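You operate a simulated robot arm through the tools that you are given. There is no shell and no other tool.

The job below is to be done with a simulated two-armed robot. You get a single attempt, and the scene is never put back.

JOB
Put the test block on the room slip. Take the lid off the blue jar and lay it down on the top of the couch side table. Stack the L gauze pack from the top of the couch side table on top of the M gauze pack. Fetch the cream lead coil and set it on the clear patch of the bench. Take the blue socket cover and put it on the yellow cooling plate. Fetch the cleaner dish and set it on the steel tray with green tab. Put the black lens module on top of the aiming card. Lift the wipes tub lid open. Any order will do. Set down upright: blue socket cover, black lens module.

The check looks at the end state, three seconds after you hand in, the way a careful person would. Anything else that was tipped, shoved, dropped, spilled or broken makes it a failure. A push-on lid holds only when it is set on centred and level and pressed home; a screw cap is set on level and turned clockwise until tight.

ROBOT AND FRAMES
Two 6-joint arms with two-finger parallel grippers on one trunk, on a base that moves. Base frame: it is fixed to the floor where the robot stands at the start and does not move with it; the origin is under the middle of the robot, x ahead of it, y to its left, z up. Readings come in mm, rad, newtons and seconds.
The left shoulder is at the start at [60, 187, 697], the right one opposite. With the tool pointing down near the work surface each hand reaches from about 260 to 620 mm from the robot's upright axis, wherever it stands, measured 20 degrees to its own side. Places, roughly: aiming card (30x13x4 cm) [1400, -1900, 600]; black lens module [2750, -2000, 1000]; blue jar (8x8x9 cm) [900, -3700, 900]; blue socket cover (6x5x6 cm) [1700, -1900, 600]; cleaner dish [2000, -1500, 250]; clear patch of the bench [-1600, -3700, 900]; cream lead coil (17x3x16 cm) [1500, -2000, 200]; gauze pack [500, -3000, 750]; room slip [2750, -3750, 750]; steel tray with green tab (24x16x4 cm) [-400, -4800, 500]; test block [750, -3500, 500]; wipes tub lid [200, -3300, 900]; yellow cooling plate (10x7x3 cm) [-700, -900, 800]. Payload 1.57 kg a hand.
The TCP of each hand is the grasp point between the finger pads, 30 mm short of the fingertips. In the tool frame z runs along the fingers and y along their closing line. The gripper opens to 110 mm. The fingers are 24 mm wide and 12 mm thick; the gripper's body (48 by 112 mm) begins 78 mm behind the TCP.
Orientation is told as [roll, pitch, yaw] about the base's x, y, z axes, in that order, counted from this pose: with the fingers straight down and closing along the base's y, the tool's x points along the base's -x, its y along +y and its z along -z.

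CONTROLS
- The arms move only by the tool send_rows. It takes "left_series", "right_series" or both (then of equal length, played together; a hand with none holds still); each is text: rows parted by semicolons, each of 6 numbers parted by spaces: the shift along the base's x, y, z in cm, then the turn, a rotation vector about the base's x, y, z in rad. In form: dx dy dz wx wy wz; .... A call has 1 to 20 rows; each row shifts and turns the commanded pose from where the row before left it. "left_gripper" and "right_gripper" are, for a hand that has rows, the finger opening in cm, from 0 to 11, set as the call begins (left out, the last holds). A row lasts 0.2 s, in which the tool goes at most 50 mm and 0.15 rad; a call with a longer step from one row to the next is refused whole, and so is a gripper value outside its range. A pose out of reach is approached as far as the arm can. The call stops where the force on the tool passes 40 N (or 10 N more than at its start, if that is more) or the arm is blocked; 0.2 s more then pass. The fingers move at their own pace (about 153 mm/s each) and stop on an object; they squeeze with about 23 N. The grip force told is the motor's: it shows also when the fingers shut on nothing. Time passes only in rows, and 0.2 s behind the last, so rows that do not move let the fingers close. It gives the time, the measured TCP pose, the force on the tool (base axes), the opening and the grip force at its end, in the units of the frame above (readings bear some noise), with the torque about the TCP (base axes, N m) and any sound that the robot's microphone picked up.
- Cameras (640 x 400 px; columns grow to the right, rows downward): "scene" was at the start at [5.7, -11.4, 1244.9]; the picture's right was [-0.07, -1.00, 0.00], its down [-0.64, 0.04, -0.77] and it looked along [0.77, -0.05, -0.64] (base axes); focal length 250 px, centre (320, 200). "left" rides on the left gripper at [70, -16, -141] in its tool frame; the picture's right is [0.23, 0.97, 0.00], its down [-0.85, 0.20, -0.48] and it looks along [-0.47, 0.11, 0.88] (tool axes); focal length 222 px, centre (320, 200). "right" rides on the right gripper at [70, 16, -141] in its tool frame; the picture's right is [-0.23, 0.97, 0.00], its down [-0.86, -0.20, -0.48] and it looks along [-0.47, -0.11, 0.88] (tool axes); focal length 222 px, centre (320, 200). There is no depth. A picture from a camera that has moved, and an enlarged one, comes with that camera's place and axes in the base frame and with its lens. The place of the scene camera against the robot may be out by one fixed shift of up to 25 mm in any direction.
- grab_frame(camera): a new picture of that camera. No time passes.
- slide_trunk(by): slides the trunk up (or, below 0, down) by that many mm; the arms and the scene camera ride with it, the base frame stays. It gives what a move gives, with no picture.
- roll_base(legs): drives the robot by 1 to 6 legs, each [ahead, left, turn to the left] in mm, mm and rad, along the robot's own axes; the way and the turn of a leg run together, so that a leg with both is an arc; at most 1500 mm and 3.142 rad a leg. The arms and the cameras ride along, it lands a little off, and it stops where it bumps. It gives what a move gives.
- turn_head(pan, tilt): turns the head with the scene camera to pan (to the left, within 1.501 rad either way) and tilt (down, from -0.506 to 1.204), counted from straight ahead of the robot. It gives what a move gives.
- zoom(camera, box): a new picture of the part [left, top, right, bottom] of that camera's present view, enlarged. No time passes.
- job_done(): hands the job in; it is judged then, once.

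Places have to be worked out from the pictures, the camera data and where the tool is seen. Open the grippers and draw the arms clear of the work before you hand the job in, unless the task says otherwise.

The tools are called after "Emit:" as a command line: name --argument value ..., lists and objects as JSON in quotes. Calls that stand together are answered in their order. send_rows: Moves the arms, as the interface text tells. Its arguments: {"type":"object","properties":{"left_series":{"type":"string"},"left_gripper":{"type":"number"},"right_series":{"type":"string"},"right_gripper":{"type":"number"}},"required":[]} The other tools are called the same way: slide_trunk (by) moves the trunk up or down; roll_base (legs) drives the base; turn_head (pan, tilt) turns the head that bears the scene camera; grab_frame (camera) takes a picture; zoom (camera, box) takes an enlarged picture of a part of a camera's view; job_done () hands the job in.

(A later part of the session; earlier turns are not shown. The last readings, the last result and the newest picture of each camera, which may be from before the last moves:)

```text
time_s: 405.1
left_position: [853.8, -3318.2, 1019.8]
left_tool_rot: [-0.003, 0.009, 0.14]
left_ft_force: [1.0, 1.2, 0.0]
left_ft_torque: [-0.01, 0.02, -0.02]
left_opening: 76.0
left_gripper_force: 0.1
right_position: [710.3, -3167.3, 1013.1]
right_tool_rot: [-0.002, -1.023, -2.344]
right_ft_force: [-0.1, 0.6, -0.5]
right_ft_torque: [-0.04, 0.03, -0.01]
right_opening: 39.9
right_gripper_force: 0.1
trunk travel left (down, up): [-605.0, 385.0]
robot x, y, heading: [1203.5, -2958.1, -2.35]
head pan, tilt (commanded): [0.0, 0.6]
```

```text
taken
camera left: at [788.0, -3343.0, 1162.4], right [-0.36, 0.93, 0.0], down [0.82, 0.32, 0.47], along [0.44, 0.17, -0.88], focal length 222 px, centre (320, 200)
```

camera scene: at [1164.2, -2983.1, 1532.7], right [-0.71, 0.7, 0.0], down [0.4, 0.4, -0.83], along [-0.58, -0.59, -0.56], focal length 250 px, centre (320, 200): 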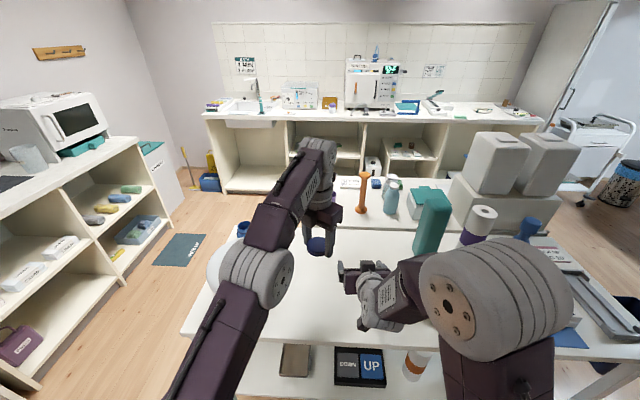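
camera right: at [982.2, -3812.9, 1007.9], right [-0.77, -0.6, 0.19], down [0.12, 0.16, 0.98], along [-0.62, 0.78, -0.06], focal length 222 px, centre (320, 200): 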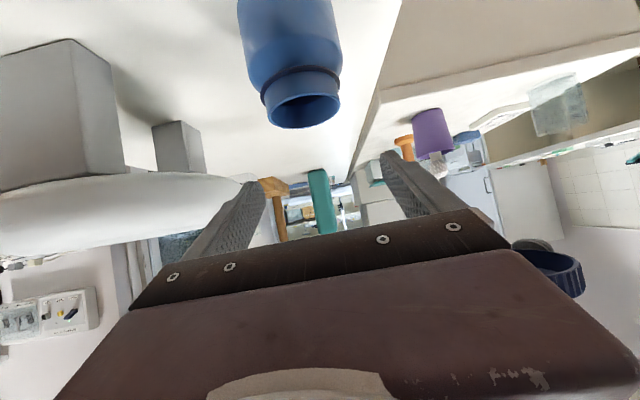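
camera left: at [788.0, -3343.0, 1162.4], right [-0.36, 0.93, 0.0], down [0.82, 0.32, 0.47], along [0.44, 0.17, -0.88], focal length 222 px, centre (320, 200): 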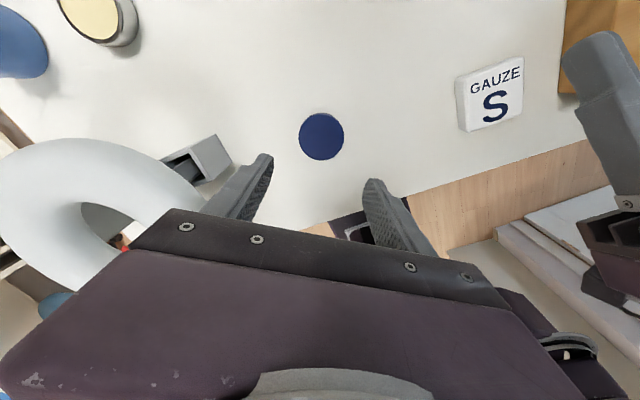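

The cap lies flat on the table. I unwind the left wrist, back off 450 mm, lower the trunk and look at the lower shelf for the test block.

Emit:
send_rows --left_series "0 0 0 0 0 -0.147; 0 0 0 0 0 -0.147; 0 0 0 0 0 -0.147; 0 0 0 0 0 -0.147; 0 0 0 0 0 -0.147; 0 0 0 0 0 -0.147; 0 0 0 0 0 -0.147; 0 0 0 0 0 -0.147; 0 0 0 0 0 -0.147; 0 0 0 0 0 -0.147; 0 0 0 0 0 -0.147; 0 0 0 0 0 -0.147; 0 0 0 0 0 -0.147; 0 0 0 0 0 -0.147; 0 0 0 0 0 -0.147; 0 0 0 0 0 -0.147; 0 0 0 0 0 -0.147; 0 0 0 0 0 0" --left_gripper 4

Emit:
roll_base --legs '[[-450, 0, 0]]'

Emit:
slide_trunk --by -380

Emit:
turn_head --pan 0.0 --tilt 0.5

Emit:
grab_frame --camera "scene"

```text
time_s: 408.9
left_position: [853.5, -3318.7, 1019.5]
left_tool_rot: [-0.004, 0.01, -2.36]
left_ft_force: [0.0, 0.3, 0.0]
left_ft_torque: [-0.01, -0.01, 0.01]
left_opening: 40.0
left_gripper_force: 0.2
right_position: [710.0, -3165.9, 1013.0]
right_tool_rot: [-0.003, -1.024, -2.344]
right_ft_force: [-0.5, 0.7, -0.1]
right_ft_torque: [0.0, 0.01, -0.03]
right_opening: 40.0
right_gripper_force: 0.0
trunk travel left (down, up): [-605.0, 385.0]
robot x, y, heading: [1200.0, -2961.3, -2.349]
head pan, tilt (commanded): [0.0, 0.6]
```

```text
time_s: 411.6
left_position: [1170.4, -3000.0, 1021.1]
left_tool_rot: [-0.004, 0.009, -2.352]
left_ft_force: [-0.5, -0.2, -0.3]
left_ft_torque: [0.0, -0.01, 0.03]
left_opening: 40.3
left_gripper_force: 0.1
right_position: [1025.8, -2848.9, 1012.9]
right_tool_rot: [-0.003, -1.025, -2.34]
right_ft_force: [-0.1, 1.6, 0.0]
right_ft_torque: [-0.04, 0.01, 0.01]
right_opening: 40.0
right_gripper_force: 0.0
trunk travel left (down, up): [-605.0, 385.0]
robot x, y, heading: [1517.8, -2636.5, -2.348]
head pan, tilt (commanded): [0.0, 0.6]
```

```text
time_s: 415.3
left_position: [1169.7, -2999.8, 640.8]
left_tool_rot: [-0.004, 0.009, -2.352]
left_ft_force: [-0.4, 1.0, 0.2]
left_ft_torque: [0.01, 0.02, -0.01]
left_opening: 39.9
left_gripper_force: 0.1
right_position: [1025.1, -2848.2, 634.3]
right_tool_rot: [-0.003, -1.024, -2.338]
right_ft_force: [0.2, -0.3, 0.1]
right_ft_torque: [0.01, -0.02, 0.0]
right_opening: 39.9
right_gripper_force: 0.0
trunk travel left (down, up): [-225.0, 765.0]
robot x, y, heading: [1513.8, -2632.8, -2.344]
head pan, tilt (commanded): [0.0, 0.6]
```

```text
time_s: 416.0
left_position: [1170.0, -2998.9, 639.5]
left_tool_rot: [-0.003, 0.008, -2.353]
left_ft_force: [0.7, -0.6, 0.7]
left_ft_torque: [0.0, -0.01, 0.03]
left_opening: 40.0
left_gripper_force: 0.1
right_position: [1025.2, -2848.8, 633.6]
right_tool_rot: [-0.003, -1.024, -2.338]
right_ft_force: [-0.3, -0.9, 0.0]
right_ft_torque: [-0.02, -0.01, -0.02]
right_opening: 40.0
right_gripper_force: 0.0
trunk travel left (down, up): [-225.0, 765.0]
robot x, y, heading: [1515.0, -2636.9, -2.345]
head pan, tilt (commanded): [0.0, 0.499]
```

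```text
taken
camera scene: at [1475.3, -2664.4, 1161.8], right [-0.72, 0.7, 0.0], down [0.33, 0.34, -0.88], along [-0.61, -0.63, -0.48], focal length 250 px, centre (320, 200)
```

scene: 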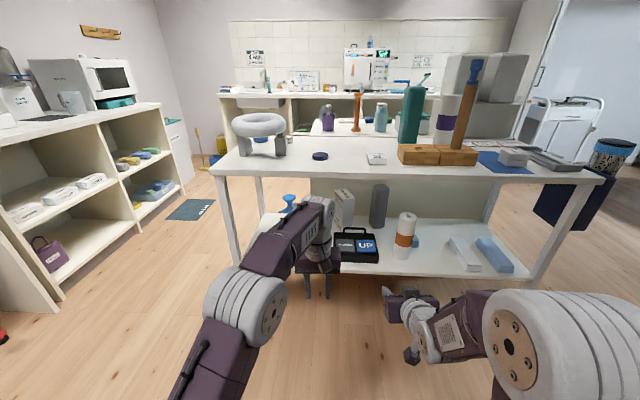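

Emit:
zoom --camera "scene" --box '[230, 160, 430, 290]'

Emit:
turn_head --pan 0.3 --tilt 0.5

Emit:
zoom --camera "scene" --box '[300, 150, 520, 300]'

```text
3.08 times, centred on (330, 225) of scene
camera zoom: at [1475.3, -2664.4, 1161.8], right [-0.72, 0.7, 0.0], down [0.33, 0.34, -0.88], along [-0.61, -0.63, -0.48], focal length 769 px, centre (289, 123)
```

zoom: 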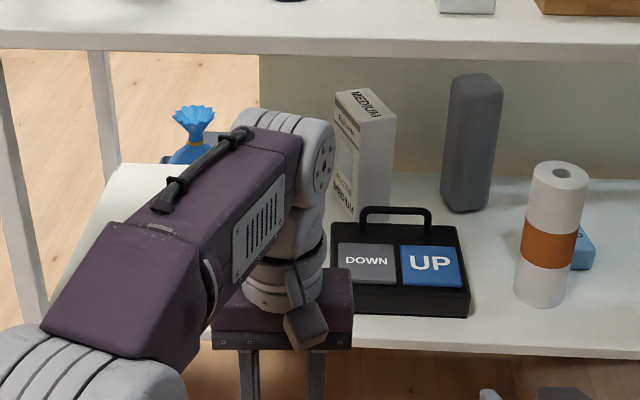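

```text
time_s: 416.8
left_position: [1169.9, -3001.0, 640.1]
left_tool_rot: [-0.004, 0.008, -2.352]
left_ft_force: [0.0, -0.5, 0.1]
left_ft_torque: [0.0, 0.0, 0.02]
left_opening: 39.8
left_gripper_force: 0.0
right_position: [1024.9, -2848.7, 633.4]
right_tool_rot: [-0.004, -1.024, -2.34]
right_ft_force: [-0.2, -0.1, -0.4]
right_ft_torque: [-0.01, -0.03, 0.02]
right_opening: 40.2
right_gripper_force: 0.1
trunk travel left (down, up): [-225.0, 765.0]
robot x, y, heading: [1509.2, -2638.0, -2.345]
head pan, tilt (commanded): [0.3, 0.499]
```

```text
2.67 times, centred on (410, 225) of scene
camera zoom: at [1497.3, -2680.2, 1161.8], right [-0.89, 0.46, 0.0], down [0.22, 0.43, -0.88], along [-0.4, -0.78, -0.48], focal length 667 px, centre (80, 133)
```

zoom: 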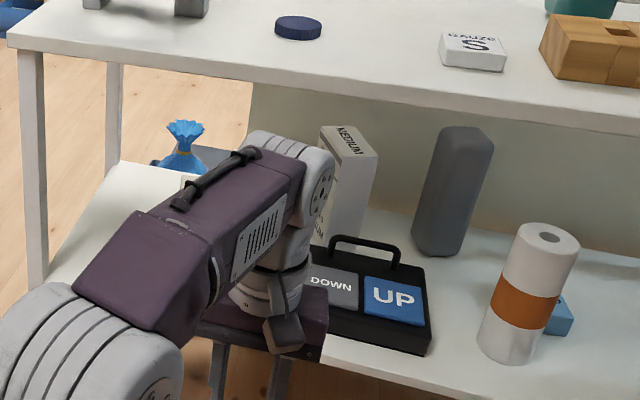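

The left arm hides the area near the expected spot. I tuck the left arm and look again.

Emit:
send_rows --left_series "2.1 2.1 2 0 0 0; 2.1 2.1 2 0 0 0; 2.1 2.1 0 0 0 0; 3.4 -3.4 0 0 0 0; 3.4 -3.4 0 0 0 0; 3.4 -3.4 0 0 0 0; 3.4 -3.4 0 0 0 0; 0 0 0 0 0 0"

Emit:
grab_frame --camera "scene"

Emit:
zoom --camera "scene" --box '[300, 150, 520, 300]'

```text
time_s: 418.6
left_position: [1369.9, -3073.8, 680.2]
left_tool_rot: [-0.004, 0.01, -2.353]
left_ft_force: [0.2, 0.4, 0.8]
left_ft_torque: [-0.03, -0.03, 0.03]
left_opening: 40.0
left_gripper_force: 0.2
right_position: [1024.8, -2848.5, 634.1]
right_tool_rot: [-0.003, -1.025, -2.34]
right_ft_force: [-0.4, 0.1, -0.1]
right_ft_torque: [0.02, -0.01, 0.01]
right_opening: 40.0
right_gripper_force: 0.0
trunk travel left (down, up): [-225.0, 765.0]
robot x, y, heading: [1516.3, -2636.4, -2.344]
head pan, tilt (commanded): [0.3, 0.499]
```

```text
taken
camera scene: at [1497.4, -2680.3, 1161.8], right [-0.89, 0.46, 0.0], down [0.22, 0.43, -0.88], along [-0.4, -0.78, -0.48], focal length 250 px, centre (320, 200)
```

scene: 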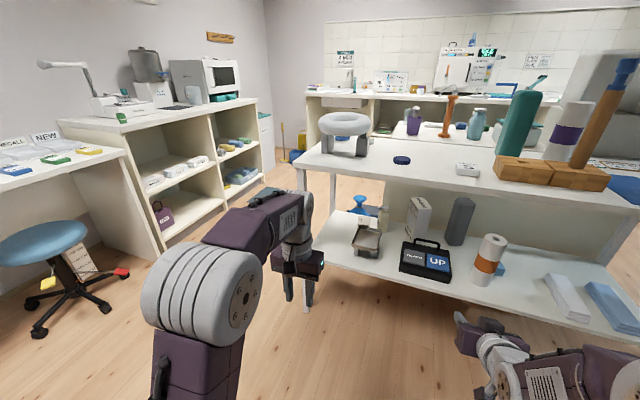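

```text
2.67 times, centred on (410, 225) of scene
camera zoom: at [1497.4, -2680.3, 1161.8], right [-0.89, 0.46, 0.0], down [0.22, 0.43, -0.88], along [-0.4, -0.78, -0.48], focal length 667 px, centre (80, 133)
```

zoom: 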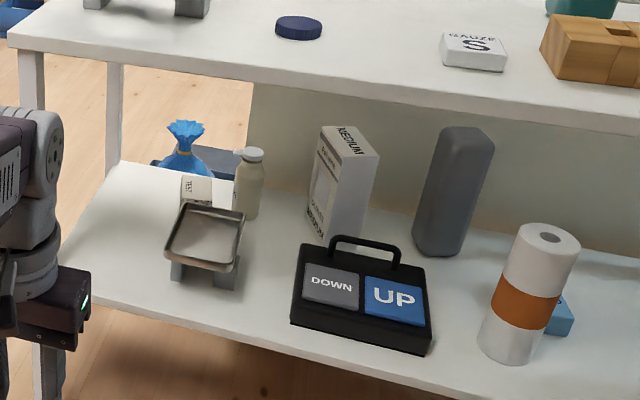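

I see a small beige block labelled "TEST" behind a raised metal tray. I zoom in further.

Emit:
zoom --camera "scene" --box '[340, 180, 420, 250]'

```text
5.71 times, centred on (380, 215) of scene
camera zoom: at [1497.4, -2680.3, 1161.8], right [-0.89, 0.46, 0.0], down [0.22, 0.43, -0.88], along [-0.4, -0.78, -0.48], focal length 1429 px, centre (-23, 114)
```

zoom: 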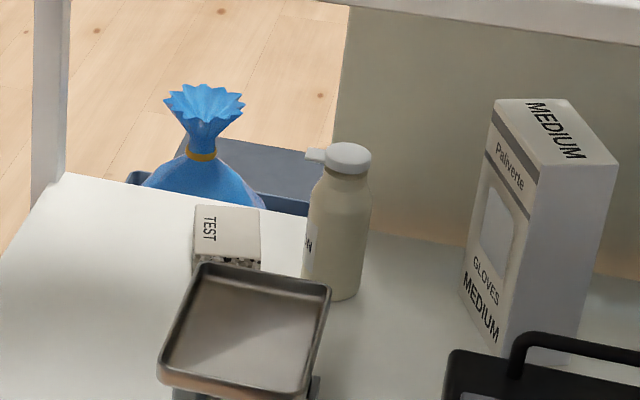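

The TEST block is best reached from the table's far end. Before that I look at the desk for the room slip.

Emit:
turn_head --pan 1.2 --tilt 0.35

Emit:
grab_frame --camera "scene"

Emit:
zoom --camera "scene" --box '[180, 80, 460, 240]'

```text
time_s: 419.8
left_position: [1369.0, -3073.3, 680.8]
left_tool_rot: [-0.004, 0.01, -2.353]
left_ft_force: [0.4, -0.4, -0.7]
left_ft_torque: [-0.05, -0.02, 0.01]
left_opening: 40.0
left_gripper_force: 0.1
right_position: [1025.2, -2848.7, 633.0]
right_tool_rot: [-0.003, -1.023, -2.34]
right_ft_force: [-0.9, 1.2, -0.4]
right_ft_torque: [0.0, -0.01, -0.02]
right_opening: 39.9
right_gripper_force: 0.1
trunk travel left (down, up): [-225.0, 765.0]
robot x, y, heading: [1518.4, -2637.2, -2.343]
head pan, tilt (commanded): [1.201, 0.351]
```

```text
taken
camera scene: at [1577.4, -2684.0, 1175.5], right [-0.91, -0.41, 0.0], down [-0.14, 0.31, -0.94], along [0.39, -0.85, -0.34], focal length 250 px, centre (320, 200)
```

scene: 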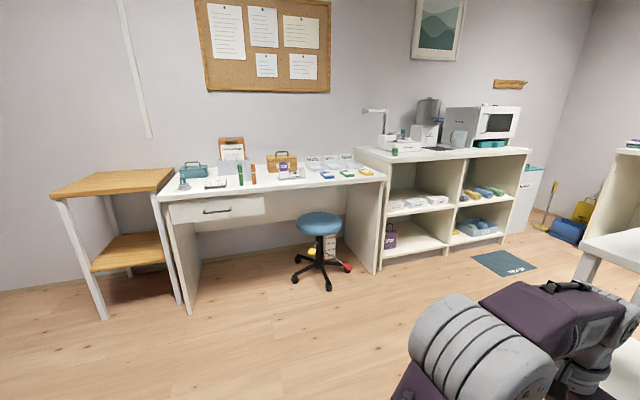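

```text
2.29 times, centred on (320, 160) of scene
camera zoom: at [1577.4, -2684.0, 1175.5], right [-0.91, -0.41, 0.0], down [-0.14, 0.31, -0.94], along [0.39, -0.85, -0.34], focal length 572 px, centre (320, 291)
```

zoom: 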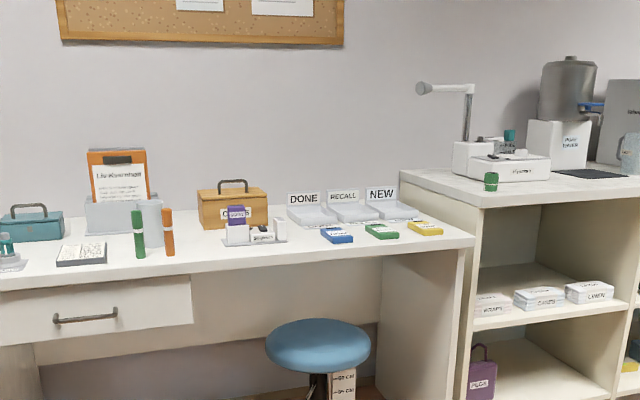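

The expected room slip position falls on the flat card left of the pens on the desk. I zoom in on it.

Emit:
zoom --camera "scene" --box '[170, 140, 300, 210]'

```text
4.92 times, centred on (235, 175) of scene
camera zoom: at [1577.4, -2684.0, 1175.5], right [-0.91, -0.41, 0.0], down [-0.14, 0.31, -0.94], along [0.39, -0.85, -0.34], focal length 1231 px, centre (738, 323)
```

zoom: 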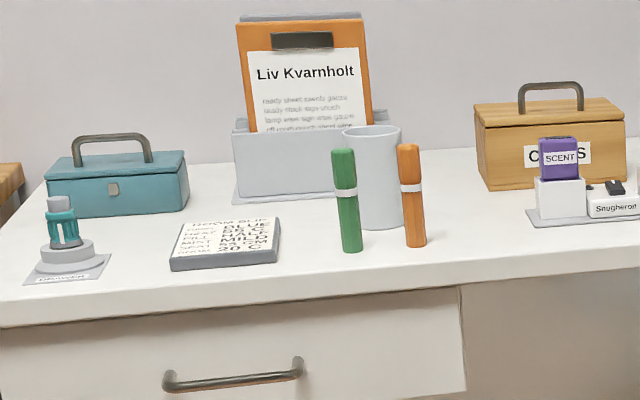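

The slip pad reads "ROOM SLIP". I raise the trunk so the hands clear the table, and drive around to the table's far end.

Emit:
slide_trunk --by 400

Emit:
roll_base --legs '[[0, 0, -1.584], [-800, 0, 0], [0, 1150, 0]]'

Emit:
turn_head --pan 0.0 --tilt 0.8

Emit:
grab_frame --camera "scene"

```text
time_s: 423.6
left_position: [1368.0, -3073.2, 1081.4]
left_tool_rot: [-0.003, 0.008, -2.355]
left_ft_force: [0.5, -0.4, -0.1]
left_ft_torque: [0.03, 0.03, -0.01]
left_opening: 40.0
left_gripper_force: 0.0
right_position: [1026.1, -2848.7, 1033.8]
right_tool_rot: [-0.003, -1.025, -2.338]
right_ft_force: [0.9, -0.1, 0.0]
right_ft_torque: [0.01, -0.03, 0.01]
right_opening: 39.7
right_gripper_force: 0.1
trunk travel left (down, up): [-625.0, 365.0]
robot x, y, heading: [1516.3, -2638.0, -2.342]
head pan, tilt (commanded): [1.201, 0.351]
```

```text
time_s: 437.3
left_position: [819.3, -3866.2, 1080.7]
left_tool_rot: [-0.004, 0.008, 2.345]
left_ft_force: [-0.1, -0.8, -0.9]
left_ft_torque: [-0.02, -0.01, 0.01]
left_opening: 39.9
left_gripper_force: 0.1
right_position: [1047.8, -3524.9, 1034.8]
right_tool_rot: [-0.002, -1.025, 2.361]
right_ft_force: [-0.7, -0.5, -0.5]
right_ft_torque: [0.0, 0.0, 0.0]
right_opening: 40.0
right_gripper_force: 0.0
trunk travel left (down, up): [-625.0, 365.0]
robot x, y, heading: [1248.9, -4020.5, 2.35]
head pan, tilt (commanded): [1.201, 0.351]
```

```text
time_s: 438.7
left_position: [819.3, -3865.5, 1081.4]
left_tool_rot: [-0.004, 0.008, 2.346]
left_ft_force: [0.2, -0.9, 0.2]
left_ft_torque: [-0.04, -0.01, 0.0]
left_opening: 40.0
left_gripper_force: 0.1
right_position: [1048.4, -3525.4, 1033.0]
right_tool_rot: [-0.004, -1.024, 2.359]
right_ft_force: [-0.4, 0.0, 0.3]
right_ft_torque: [-0.01, 0.01, 0.0]
right_opening: 39.8
right_gripper_force: 0.0
trunk travel left (down, up): [-625.0, 365.0]
robot x, y, heading: [1255.1, -4018.9, 2.355]
head pan, tilt (commanded): [0.0, 0.799]
```

```text
taken
camera scene: at [1219.5, -4010.5, 1535.9], right [0.71, 0.71, 0.0], down [0.51, -0.51, -0.7], along [-0.49, 0.49, -0.72], focal length 250 px, centre (320, 200)
```

scene: 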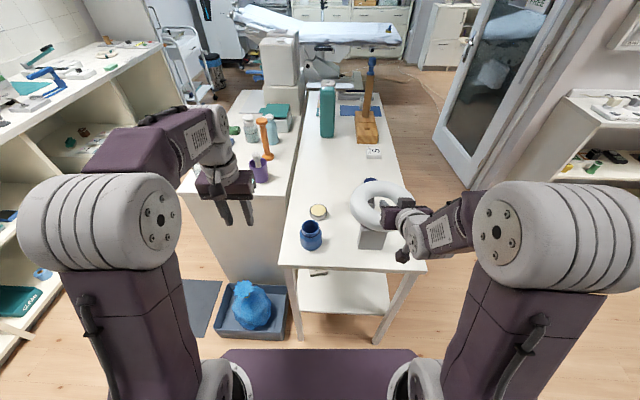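

I back off 250 mm so the hands are outside the table end, then lower the trunk and look under the table top.

Emit:
roll_base --legs '[[-250, 0, 0]]'

Emit:
slide_trunk --by -400

Emit:
grab_frame --camera "scene"

Emit:
grab_frame --camera "right"

```text
time_s: 440.5
left_position: [996.3, -4045.1, 1079.6]
left_tool_rot: [-0.002, 0.009, 2.349]
left_ft_force: [0.6, -0.8, 0.4]
left_ft_torque: [0.02, -0.02, -0.03]
left_opening: 40.0
left_gripper_force: 0.0
right_position: [1225.4, -3705.2, 1032.1]
right_tool_rot: [-0.003, -1.025, 2.363]
right_ft_force: [0.0, -0.7, -1.0]
right_ft_torque: [0.05, 0.0, -0.01]
right_opening: 40.1
right_gripper_force: 0.1
trunk travel left (down, up): [-625.0, 365.0]
robot x, y, heading: [1431.1, -4197.9, 2.358]
head pan, tilt (commanded): [0.0, 0.799]
```

```text
time_s: 444.3
left_position: [995.8, -4045.0, 680.9]
left_tool_rot: [-0.005, 0.008, 2.348]
left_ft_force: [-0.1, 0.6, -1.0]
left_ft_torque: [0.0, 0.02, 0.01]
left_opening: 40.0
left_gripper_force: 0.1
right_position: [1225.5, -3705.4, 633.9]
right_tool_rot: [-0.002, -1.024, 2.364]
right_ft_force: [0.1, -0.2, -1.1]
right_ft_torque: [0.0, 0.01, -0.02]
right_opening: 39.9
right_gripper_force: 0.1
trunk travel left (down, up): [-225.0, 765.0]
robot x, y, heading: [1432.1, -4195.1, 2.363]
head pan, tilt (commanded): [0.0, 0.799]
```

```text
taken
camera scene: at [1398.0, -4189.2, 1135.9], right [0.71, 0.71, 0.0], down [0.51, -0.51, -0.7], along [-0.49, 0.49, -0.72], focal length 250 px, centre (320, 200)
```

scene: 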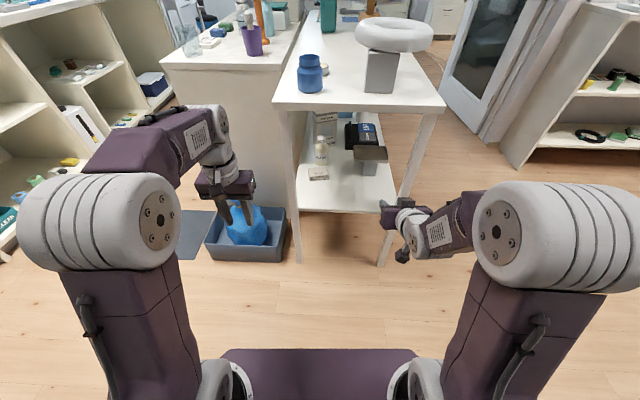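

```text
taken
camera right: at [1325.6, -3826.8, 646.8], right [-0.77, -0.61, 0.19], down [0.11, 0.17, 0.98], along [-0.63, 0.78, -0.06], focal length 222 px, centre (320, 200)
```

right: 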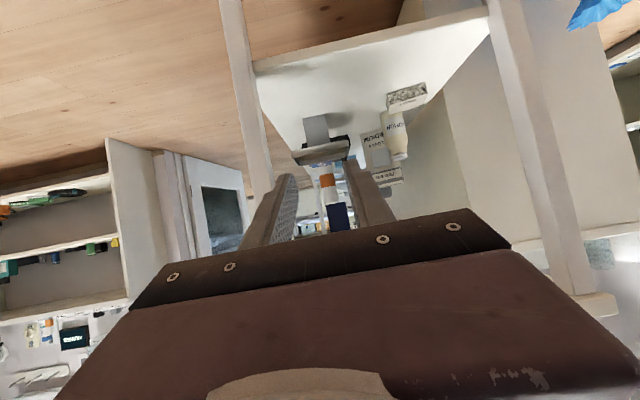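

The TEST block is visible near the end of the lower shelf, in front of the bottle. I zoom in with both cameras.

Emit:
zoom --camera "scene" --box '[280, 100, 420, 220]'

Emit:
zoom --camera "right" --box '[270, 60, 470, 220]'

```text
3.33 times, centred on (350, 160) of scene
camera zoom: at [1398.0, -4189.2, 1135.9], right [0.71, 0.71, 0.0], down [0.51, -0.51, -0.7], along [-0.49, 0.49, -0.72], focal length 834 px, centre (220, 333)
```

zoom: 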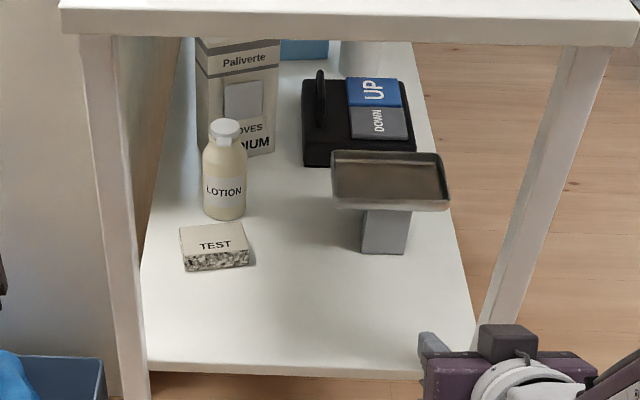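

```text
2.50 times, centred on (370, 140) of right
camera zoom: at [1325.6, -3826.8, 646.8], right [-0.77, -0.61, 0.19], down [0.11, 0.17, 0.98], along [-0.63, 0.78, -0.06], focal length 555 px, centre (195, 350)
```

zoom: 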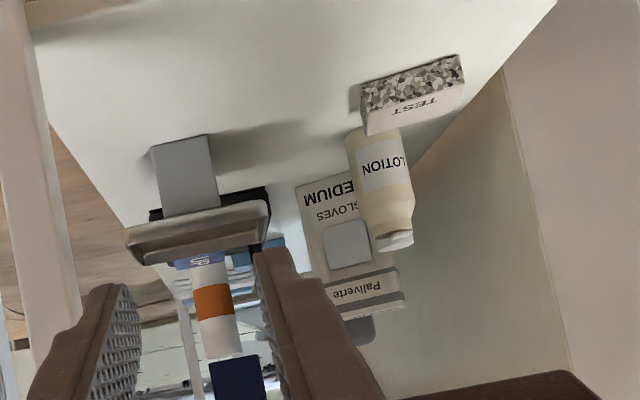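

Triangulation puts the TEST block (≈88×59×25 mm) with its front face centre at about [795, -3580], shelf z≈405, rotated to yaw ≈2.50. I move the right hand in line and lower, then drive forward 290 mm under the table top.

Emit:
send_rows --right_series "-3.07 -3.1 -2.3 0 0 0.07; -3.07 -3.1 -2.3 0 0 0.07; -3.07 -3.1 -2.3 0 0 0; -3.07 -3.1 -2.3 0 0 0; -3.07 -3.1 -2.2 0 0 0; 0 0 0 0 0 0" --right_gripper 10.8

Emit:
grab_frame --camera "right"

Emit:
grab_frame --camera "scene"

```text
time_s: 445.7
left_position: [996.1, -4045.1, 681.4]
left_tool_rot: [-0.004, 0.007, 2.349]
left_ft_force: [-0.7, 0.2, -0.2]
left_ft_torque: [0.02, -0.04, 0.01]
left_opening: 40.0
left_gripper_force: 0.1
right_position: [1070.9, -3861.4, 519.1]
right_tool_rot: [-0.004, -1.025, 2.505]
right_ft_force: [-0.6, 0.2, 0.5]
right_ft_torque: [0.04, 0.0, 0.02]
right_opening: 108.0
right_gripper_force: 0.1
trunk travel left (down, up): [-225.0, 765.0]
robot x, y, heading: [1434.9, -4201.7, 2.362]
head pan, tilt (commanded): [0.0, 0.799]
```

```text
taken
camera right: at [1186.9, -3967.4, 533.0], right [-0.68, -0.71, 0.19], down [0.09, 0.18, 0.98], along [-0.73, 0.68, -0.06], focal length 222 px, centre (320, 200)
```

right: 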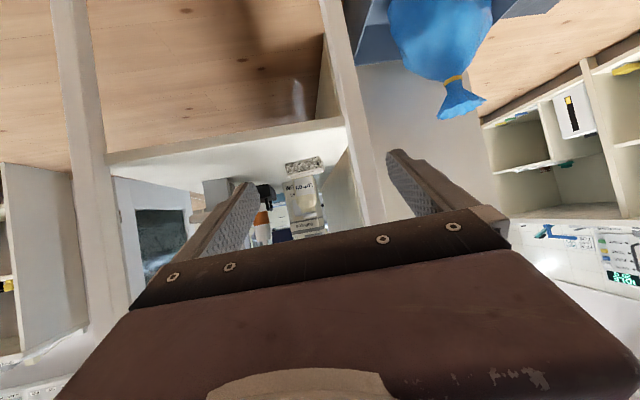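

```text
taken
camera scene: at [1397.9, -4189.2, 1135.9], right [0.71, 0.71, 0.0], down [0.51, -0.51, -0.7], along [-0.49, 0.49, -0.72], focal length 250 px, centre (320, 200)
```

scene: 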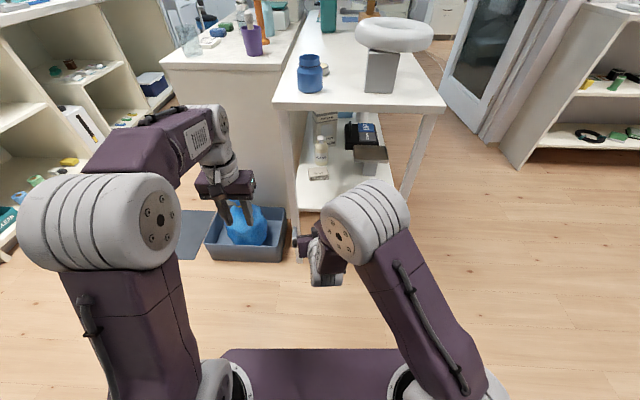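

The path is fine but the left hand would come near the table corner. I retract the left hand, narrow the right opening for entry, and drive forward 290 mm.

Emit:
send_rows --left_series "2.7 -2.7 0 0 0 0; 2.7 -2.7 0 0 0 0; 2.7 -2.7 0 0 0 0; 0 0 0 0 0 0" --right_series "0 0 0 0 0 0; 0 0 0 0 0 0; 0 0 0 0 0 0; 0 0 0 0 0 0" --right_gripper 9

Emit:
roll_base --legs '[[285, 0, 0]]'

Emit:
grab_frame --camera "right"

Emit:
grab_frame --camera "scene"

```text
time_s: 446.7
left_position: [1077.5, -4125.1, 681.3]
left_tool_rot: [-0.003, 0.009, 2.348]
left_ft_force: [0.7, -0.2, 0.5]
left_ft_torque: [0.01, 0.01, -0.01]
left_opening: 40.1
left_gripper_force: 0.0
right_position: [1070.9, -3861.0, 521.2]
right_tool_rot: [-0.004, -1.024, 2.502]
right_ft_force: [0.2, 0.3, 0.8]
right_ft_torque: [0.01, 0.0, -0.01]
right_opening: 89.5
right_gripper_force: 0.1
trunk travel left (down, up): [-225.0, 765.0]
robot x, y, heading: [1432.9, -4200.6, 2.363]
head pan, tilt (commanded): [0.0, 0.799]
```

```text
time_s: 448.7
left_position: [876.3, -3922.9, 680.8]
left_tool_rot: [-0.004, 0.011, 2.349]
left_ft_force: [-1.0, 0.1, 0.8]
left_ft_torque: [0.02, -0.01, -0.02]
left_opening: 39.8
left_gripper_force: 0.1
right_position: [869.5, -3659.5, 520.0]
right_tool_rot: [-0.003, -1.023, 2.504]
right_ft_force: [0.8, -0.3, -1.1]
right_ft_torque: [0.0, -0.03, -0.04]
right_opening: 90.0
right_gripper_force: 0.0
trunk travel left (down, up): [-225.0, 765.0]
robot x, y, heading: [1228.5, -3994.2, 2.361]
head pan, tilt (commanded): [0.0, 0.799]
```

```text
taken
camera right: at [985.4, -3765.9, 533.2], right [-0.68, -0.71, 0.19], down [0.09, 0.18, 0.98], along [-0.73, 0.68, -0.06], focal length 222 px, centre (320, 200)
```

right: 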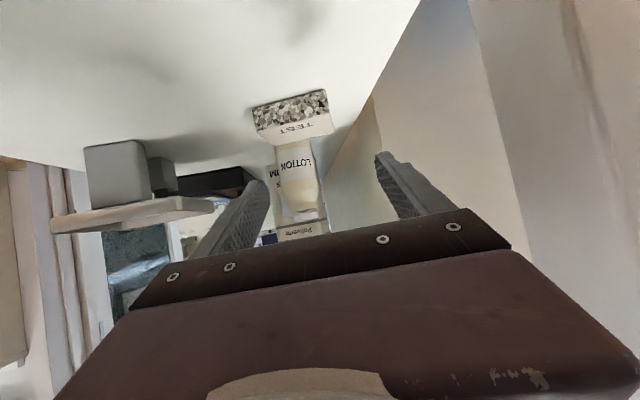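

```text
taken
camera scene: at [1196.1, -3987.8, 1135.8], right [0.71, 0.71, 0.0], down [0.51, -0.51, -0.7], along [-0.49, 0.49, -0.72], focal length 250 px, centre (320, 200)
```

scene: 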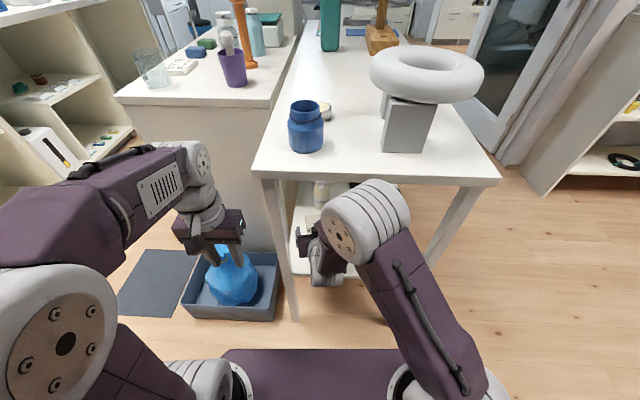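

I zoom in on the block in the wrist view to get its position.

Emit:
zoom --camera "right" --box '[200, 60, 400, 220]'

```text
2.50 times, centred on (300, 140) of right
camera zoom: at [985.4, -3765.9, 533.2], right [-0.68, -0.71, 0.19], down [0.09, 0.18, 0.98], along [-0.73, 0.68, -0.06], focal length 555 px, centre (370, 350)
```

zoom: 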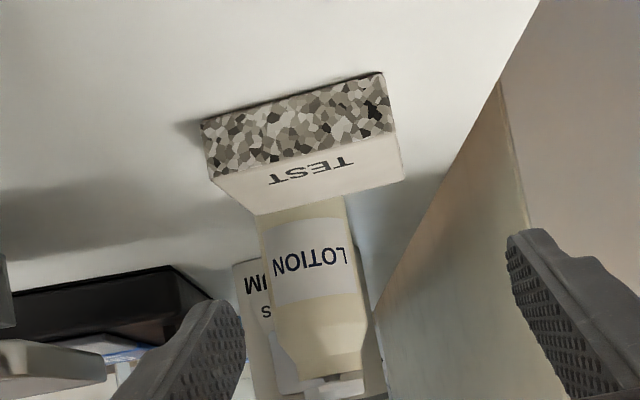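

The block front face centre is at about [816, -3592], top z≈428, width 85 mm. I reduce the tilt slightly to keep the camera clear of the shelf, align laterally, open wide and lower in front of it.

Emit:
send_rows --right_series "1.35 1.82 0 -0.0893 -0.1206 0; 0 0 -3.5 0 0 0; 0 0 -3.5 0 0 0; 0 0 0 0 0 0" --right_gripper 10.8

Emit:
zoom --camera "right" --box '[200, 60, 440, 240]'

```text
time_s: 449.7
left_position: [876.1, -3924.6, 681.6]
left_tool_rot: [-0.003, 0.009, 2.348]
left_ft_force: [1.0, 0.3, 0.1]
left_ft_torque: [0.01, 0.01, 0.04]
left_opening: 39.9
left_gripper_force: 0.1
right_position: [883.9, -3641.8, 449.1]
right_tool_rot: [-0.004, -0.874, 2.503]
right_ft_force: [-0.2, -0.1, 0.5]
right_ft_torque: [0.0, -0.01, 0.01]
right_opening: 107.7
right_gripper_force: 0.0
trunk travel left (down, up): [-225.0, 765.0]
robot x, y, heading: [1229.2, -3996.1, 2.358]
head pan, tilt (commanded): [0.0, 0.799]
```

```text
2.22 times, centred on (320, 150) of right
camera zoom: at [996.2, -3745.9, 486.2], right [-0.7, -0.69, 0.17], down [-0.03, 0.27, 0.96], along [-0.71, 0.67, -0.21], focal length 494 px, centre (320, 311)
```

zoom: 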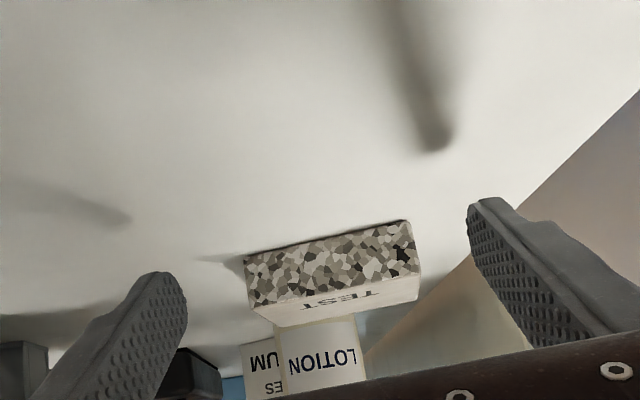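

Well centred. I lower to z≈433 and slide forward ~105 mm so that the fingers straddle the block.

Emit:
send_rows --right_series "0 0 -1.6 0 0 0; -2.8 2.1 0 0 0 0; -2.8 2.1 0 0 0 0; -2.8 2.1 0 0 0 0; 0 0 0 0 0 0"

Emit:
zoom --camera "right" --box '[200, 60, 440, 240]'

```text
time_s: 450.9
left_position: [875.6, -3924.3, 680.5]
left_tool_rot: [-0.002, 0.01, 2.35]
left_ft_force: [0.0, -0.3, 0.2]
left_ft_torque: [0.02, 0.03, -0.01]
left_opening: 39.9
left_gripper_force: 0.0
right_position: [798.7, -3579.9, 432.7]
right_tool_rot: [-0.004, -0.873, 2.502]
right_ft_force: [0.3, -0.3, 0.3]
right_ft_torque: [-0.01, -0.01, 0.02]
right_opening: 108.0
right_gripper_force: 0.1
trunk travel left (down, up): [-225.0, 765.0]
robot x, y, heading: [1233.8, -3999.0, 2.359]
head pan, tilt (commanded): [0.0, 0.799]
```

```text
2.22 times, centred on (320, 150) of right
camera zoom: at [912.1, -3682.6, 470.1], right [-0.7, -0.69, 0.17], down [-0.03, 0.27, 0.96], along [-0.71, 0.67, -0.21], focal length 494 px, centre (320, 311)
```

zoom: 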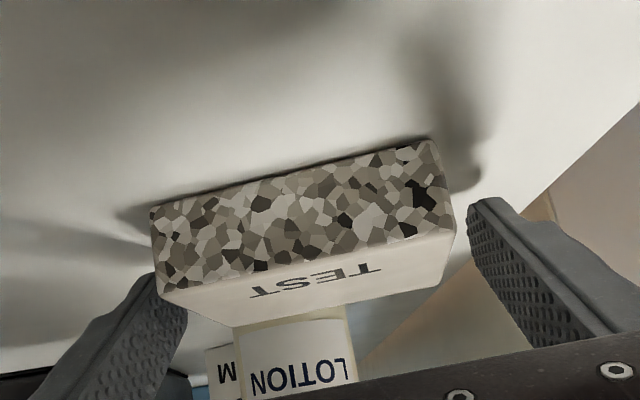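

The block is ~7 mm right of centre; I shift 5 mm right and close the fingers.

Emit:
send_rows --right_series "0.3 0.4 0 0 0 0; 0 0 0 0 0 0"

Emit:
send_rows --right_series "0 0 0 0 0 0; 0 0 0 0 0 0; 0 0 0 0 0 0" --right_gripper 6

Emit:
zoom --camera "right" --box '[200, 60, 440, 240]'

```text
time_s: 451.5
left_position: [875.8, -3924.3, 680.6]
left_tool_rot: [-0.003, 0.009, 2.35]
left_ft_force: [0.9, 0.3, -0.2]
left_ft_torque: [-0.01, 0.01, -0.01]
left_opening: 40.0
left_gripper_force: 0.2
right_position: [802.0, -3575.2, 435.3]
right_tool_rot: [-0.004, -0.874, 2.505]
right_ft_force: [0.0, 0.6, -0.2]
right_ft_torque: [0.01, 0.01, 0.01]
right_opening: 107.9
right_gripper_force: 0.0
trunk travel left (down, up): [-225.0, 765.0]
robot x, y, heading: [1230.6, -3993.5, 2.358]
head pan, tilt (commanded): [0.0, 0.799]
```

```text
time_s: 452.3
left_position: [875.6, -3922.6, 681.3]
left_tool_rot: [-0.004, 0.009, 2.351]
left_ft_force: [0.4, 0.5, 0.1]
left_ft_torque: [-0.01, 0.01, 0.03]
left_opening: 39.7
left_gripper_force: 0.0
right_position: [802.3, -3574.3, 434.7]
right_tool_rot: [-0.003, -0.877, 2.501]
right_ft_force: [-0.4, -0.5, 0.0]
right_ft_torque: [-0.15, -0.01, 0.02]
right_opening: 87.8
right_gripper_force: 23.3
trunk travel left (down, up): [-225.0, 765.0]
robot x, y, heading: [1230.4, -3998.5, 2.355]
head pan, tilt (commanded): [0.0, 0.799]
```

```text
2.22 times, centred on (320, 150) of right
camera zoom: at [915.2, -3678.7, 470.4], right [-0.7, -0.69, 0.17], down [-0.03, 0.27, 0.96], along [-0.71, 0.67, -0.2], focal length 494 px, centre (320, 311)
```

zoom: 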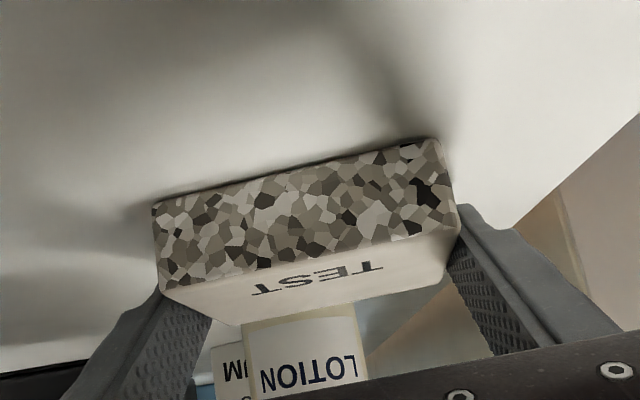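

Gripped at 88 mm. I lift it gently.

Emit:
send_rows --right_series "0 0 1 0 0 0; 0 0 2 0 0 0; 0 0 3 0 0 0; 0 0 0 0 0 0"

Emit:
grab_frame --camera "right"

```text
time_s: 453.3
left_position: [875.8, -3923.6, 681.3]
left_tool_rot: [-0.003, 0.011, 2.348]
left_ft_force: [0.7, -1.4, -0.2]
left_ft_torque: [0.0, -0.03, 0.02]
left_opening: 39.8
left_gripper_force: 0.0
right_position: [802.5, -3574.1, 493.1]
right_tool_rot: [-0.004, -0.875, 2.503]
right_ft_force: [-0.2, 0.6, -3.0]
right_ft_torque: [0.0, -0.03, 0.05]
right_opening: 87.5
right_gripper_force: 23.0
trunk travel left (down, up): [-225.0, 765.0]
robot x, y, heading: [1231.2, -4000.3, 2.36]
head pan, tilt (commanded): [0.0, 0.799]
```

```text
taken
camera right: at [915.4, -3679.1, 530.0], right [-0.7, -0.69, 0.17], down [-0.03, 0.27, 0.96], along [-0.71, 0.67, -0.21], focal length 222 px, centre (320, 200)
```

right: 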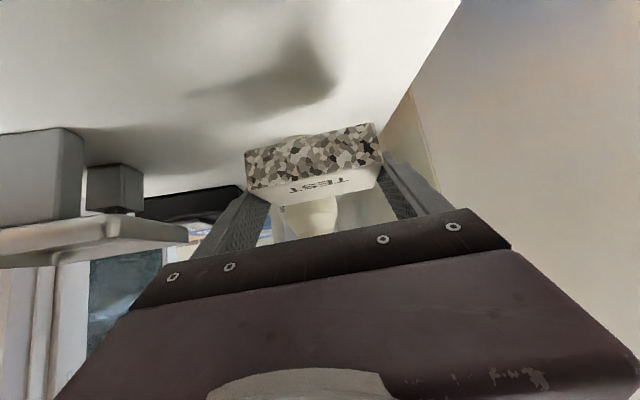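

It weighs about 3 N. I back the base out 290 mm and raise the trunk.

Emit:
roll_base --legs '[[-290, 0, 0]]'

Emit:
slide_trunk --by 400

Emit:
grab_frame --camera "scene"

```text
time_s: 455.3
left_position: [1080.7, -4126.0, 681.2]
left_tool_rot: [-0.003, 0.008, 2.346]
left_ft_force: [0.6, -0.8, 0.2]
left_ft_torque: [0.01, 0.04, -0.03]
left_opening: 39.9
left_gripper_force: 0.0
right_position: [1007.6, -3776.4, 493.9]
right_tool_rot: [-0.003, -0.873, 2.5]
right_ft_force: [-0.5, 0.7, -2.7]
right_ft_torque: [-0.06, -0.01, 0.0]
right_opening: 87.8
right_gripper_force: 23.1
trunk travel left (down, up): [-225.0, 765.0]
robot x, y, heading: [1431.9, -4198.4, 2.354]
head pan, tilt (commanded): [0.0, 0.799]
```

```text
time_s: 459.1
left_position: [1080.1, -4125.3, 1079.8]
left_tool_rot: [-0.004, 0.011, 2.345]
left_ft_force: [0.7, 0.0, -0.5]
left_ft_torque: [-0.01, 0.0, 0.01]
left_opening: 40.1
left_gripper_force: 0.1
right_position: [1006.8, -3776.7, 893.1]
right_tool_rot: [-0.005, -0.875, 2.5]
right_ft_force: [0.2, 0.1, -2.7]
right_ft_torque: [-0.02, -0.02, -0.05]
right_opening: 87.8
right_gripper_force: 22.7
trunk travel left (down, up): [-625.0, 365.0]
robot x, y, heading: [1438.7, -4200.7, 2.355]
head pan, tilt (commanded): [0.0, 0.799]
```

```text
taken
camera scene: at [1399.3, -4191.0, 1535.8], right [0.71, 0.71, 0.0], down [0.51, -0.51, -0.7], along [-0.49, 0.49, -0.72], focal length 250 px, centre (320, 200)
```

scene: 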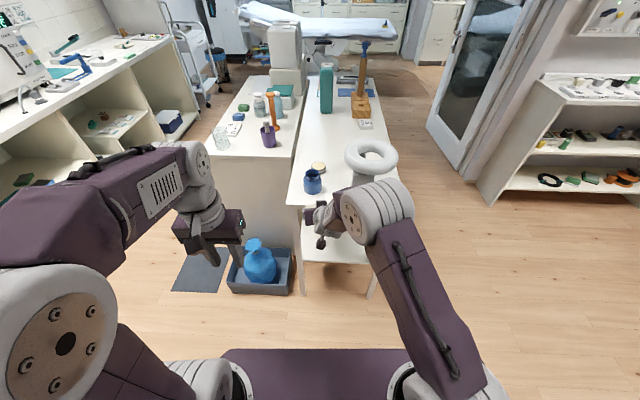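

I raise the trunk 200 more so the block clears everything, then drive around to face the desk.

Emit:
slide_trunk --by 200

Emit:
roll_base --legs '[[245, 0, 0], [0, -900, 0], [300, 0, 0], [0, 0, 3.14]]'

Emit:
turn_head --pan 0.0 --tilt 0.6

Emit:
grab_frame --camera "scene"

```text
time_s: 461.3
left_position: [1079.2, -4127.2, 1280.6]
left_tool_rot: [-0.003, 0.011, 2.345]
left_ft_force: [0.2, -0.1, 0.1]
left_ft_torque: [0.0, 0.02, -0.02]
left_opening: 40.1
left_gripper_force: 0.1
right_position: [1006.1, -3776.2, 1092.3]
right_tool_rot: [-0.005, -0.875, 2.501]
right_ft_force: [0.0, -0.4, -2.9]
right_ft_torque: [0.02, -0.03, -0.02]
right_opening: 87.9
right_gripper_force: 23.2
trunk travel left (down, up): [-825.0, 165.0]
robot x, y, heading: [1437.2, -4203.6, 2.355]
head pan, tilt (commanded): [0.0, 0.799]
```

```text
time_s: 476.4
left_position: [2043.9, -3256.2, 1280.2]
left_tool_rot: [-0.004, 0.011, -0.8]
left_ft_force: [0.5, -0.2, 0.4]
left_ft_torque: [0.0, -0.04, -0.01]
left_opening: 40.0
left_gripper_force: 0.1
right_position: [2115.5, -3604.7, 1091.8]
right_tool_rot: [-0.003, -0.873, -0.642]
right_ft_force: [-0.6, 0.5, -2.7]
right_ft_torque: [0.02, 0.01, 0.0]
right_opening: 87.9
right_gripper_force: 22.9
trunk travel left (down, up): [-825.0, 165.0]
robot x, y, heading: [1688.7, -3179.3, -0.787]
head pan, tilt (commanded): [0.0, 0.799]
```

```text
time_s: 477.1
left_position: [2042.8, -3256.1, 1279.9]
left_tool_rot: [-0.004, 0.01, -0.799]
left_ft_force: [0.2, -0.4, -0.3]
left_ft_torque: [0.01, -0.01, -0.02]
left_opening: 39.8
left_gripper_force: 0.1
right_position: [2114.6, -3605.6, 1093.2]
right_tool_rot: [-0.004, -0.875, -0.644]
right_ft_force: [0.1, -0.8, -2.1]
right_ft_torque: [-0.01, 0.05, 0.01]
right_opening: 87.8
right_gripper_force: 22.5
trunk travel left (down, up): [-825.0, 165.0]
robot x, y, heading: [1686.4, -3179.9, -0.793]
head pan, tilt (commanded): [0.0, 0.6]
```

```text
taken
camera scene: at [1689.7, -3206.2, 1752.7], right [-0.71, -0.7, 0.0], down [-0.4, 0.4, -0.82], along [0.58, -0.59, -0.57], focal length 250 px, centre (320, 200)
```

scene: 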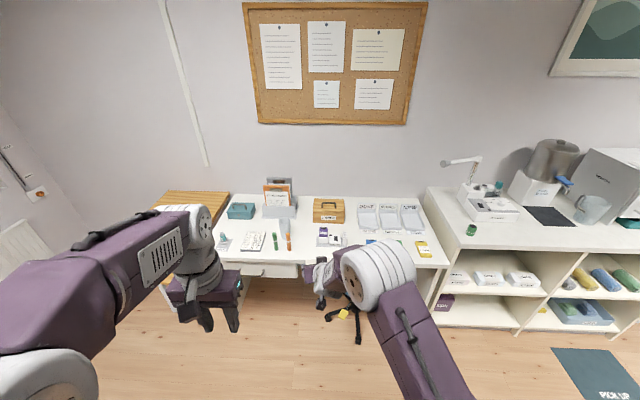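

The slip is at about [2705, -3705]. I drive to the desk so that the block comes over the slip, and look closely.

Emit:
roll_base --legs '[[460, 373, 0]]'

Emit:
slide_trunk --by -200

Emit:
turn_head --pan 0.0 --tilt 0.9

Emit:
grab_frame --camera "scene"

Emit:
grab_frame --camera "right"

```text
time_s: 480.5
left_position: [2633.9, -3316.8, 1281.3]
left_tool_rot: [-0.002, 0.009, -0.795]
left_ft_force: [-0.1, -0.3, -0.6]
left_ft_torque: [-0.01, -0.01, -0.02]
left_opening: 39.9
left_gripper_force: 0.0
right_position: [2706.7, -3665.2, 1094.5]
right_tool_rot: [-0.001, -0.874, -0.642]
right_ft_force: [-0.7, 0.4, -3.2]
right_ft_torque: [0.01, 0.02, -0.02]
right_opening: 87.7
right_gripper_force: 23.0
trunk travel left (down, up): [-825.0, 165.0]
robot x, y, heading: [2281.0, -3242.9, -0.787]
head pan, tilt (commanded): [0.0, 0.6]
```

```text
time_s: 482.7
left_position: [2635.7, -3316.7, 1080.1]
left_tool_rot: [-0.003, 0.01, -0.796]
left_ft_force: [0.4, 0.3, -0.2]
left_ft_torque: [0.02, -0.01, 0.02]
left_opening: 40.3
left_gripper_force: 0.1
right_position: [2707.0, -3667.2, 893.1]
right_tool_rot: [-0.004, -0.874, -0.642]
right_ft_force: [0.4, 0.8, -3.2]
right_ft_torque: [0.02, 0.01, 0.0]
right_opening: 87.8
right_gripper_force: 23.1
trunk travel left (down, up): [-625.0, 365.0]
robot x, y, heading: [2280.7, -3243.3, -0.786]
head pan, tilt (commanded): [0.0, 0.6]
```

```text
time_s: 483.5
left_position: [2634.9, -3316.5, 1080.7]
left_tool_rot: [-0.004, 0.011, -0.796]
left_ft_force: [0.3, -0.3, 0.7]
left_ft_torque: [0.0, -0.01, 0.0]
left_opening: 39.9
left_gripper_force: 0.0
right_position: [2708.8, -3667.7, 893.1]
right_tool_rot: [-0.005, -0.875, -0.644]
right_ft_force: [0.8, 0.1, -3.4]
right_ft_torque: [0.01, 0.0, -0.03]
right_opening: 87.6
right_gripper_force: 23.0
trunk travel left (down, up): [-625.0, 365.0]
robot x, y, heading: [2282.7, -3239.3, -0.788]
head pan, tilt (commanded): [0.0, 0.901]
```

```text
taken
camera scene: at [2272.7, -3259.4, 1528.0], right [-0.71, -0.71, 0.0], down [-0.55, 0.56, -0.62], along [0.44, -0.44, -0.78], focal length 250 px, centre (320, 200)
```

scene: 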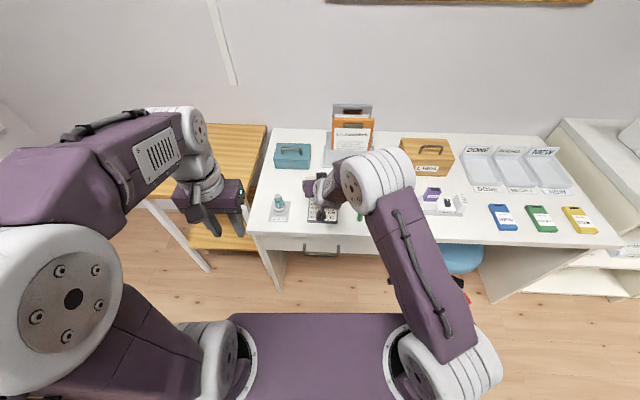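

```text
taken
camera right: at [2595.0, -3561.4, 929.7], right [0.7, 0.69, 0.17], down [0.03, -0.27, 0.96], along [0.71, -0.67, -0.21], focal length 222 px, centre (320, 200)
```

right: 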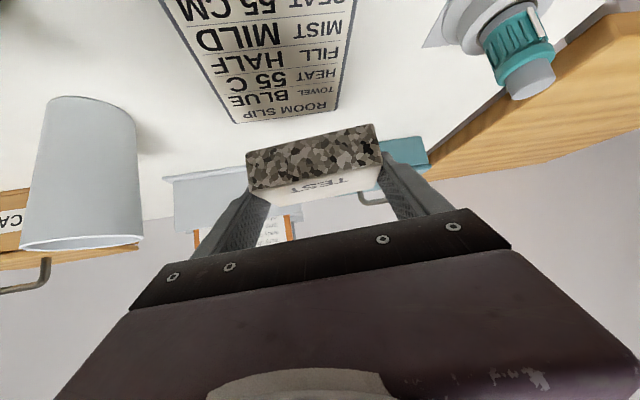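

The slip (≈125×185 mm) is centred near [2695, -3681], almost below the block. I shift the block by (−18, −10) mm and lower to just above it.

Emit:
send_rows --right_series "-0.9 -0.5 -2.5 0 0 0; -0.9 -0.5 -2.5 0 0 0; 0 0 -2.3 0 0 0; 0 0 0 0 0 0"

Emit:
grab_frame --camera "right"

Emit:
zoom --camera "scene" --box '[240, 120, 420, 260]'

```text
time_s: 484.5
left_position: [2634.0, -3314.7, 1082.1]
left_tool_rot: [-0.004, 0.008, -0.798]
left_ft_force: [-0.3, 0.9, 0.9]
left_ft_torque: [0.01, -0.01, -0.03]
left_opening: 40.0
left_gripper_force: 0.1
right_position: [2689.5, -3676.7, 824.8]
right_tool_rot: [-0.002, -0.884, -0.644]
right_ft_force: [3.2, -3.8, 22.3]
right_ft_torque: [-0.05, -0.54, -0.1]
right_opening: 87.4
right_gripper_force: 22.9
trunk travel left (down, up): [-625.0, 365.0]
robot x, y, heading: [2279.5, -3243.4, -0.784]
head pan, tilt (commanded): [0.0, 0.901]
```

```text
taken
camera right: at [2576.7, -3571.0, 859.2], right [0.7, 0.69, 0.18], down [0.02, -0.26, 0.96], along [0.71, -0.67, -0.2], focal length 222 px, centre (320, 200)
```

right: 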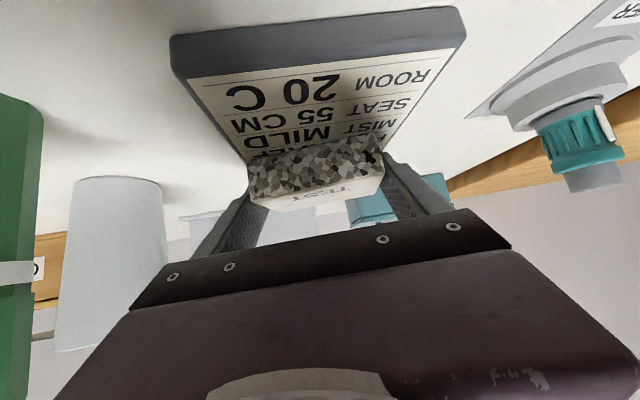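

```text
2.86 times, centred on (330, 190) of scene
camera zoom: at [2270.4, -3257.3, 1528.3], right [-0.71, -0.71, 0.0], down [-0.55, 0.55, -0.62], along [0.44, -0.44, -0.78], focal length 714 px, centre (291, 229)
```

zoom: 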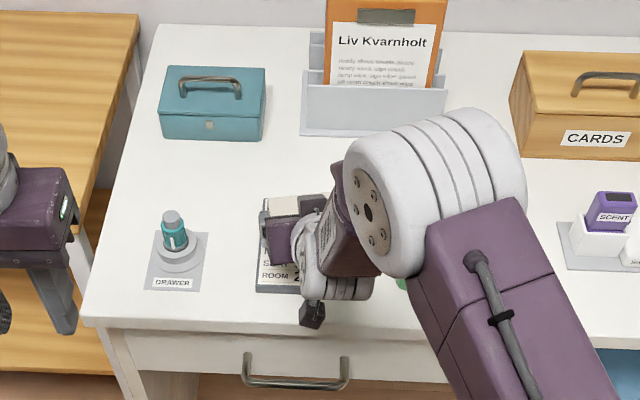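

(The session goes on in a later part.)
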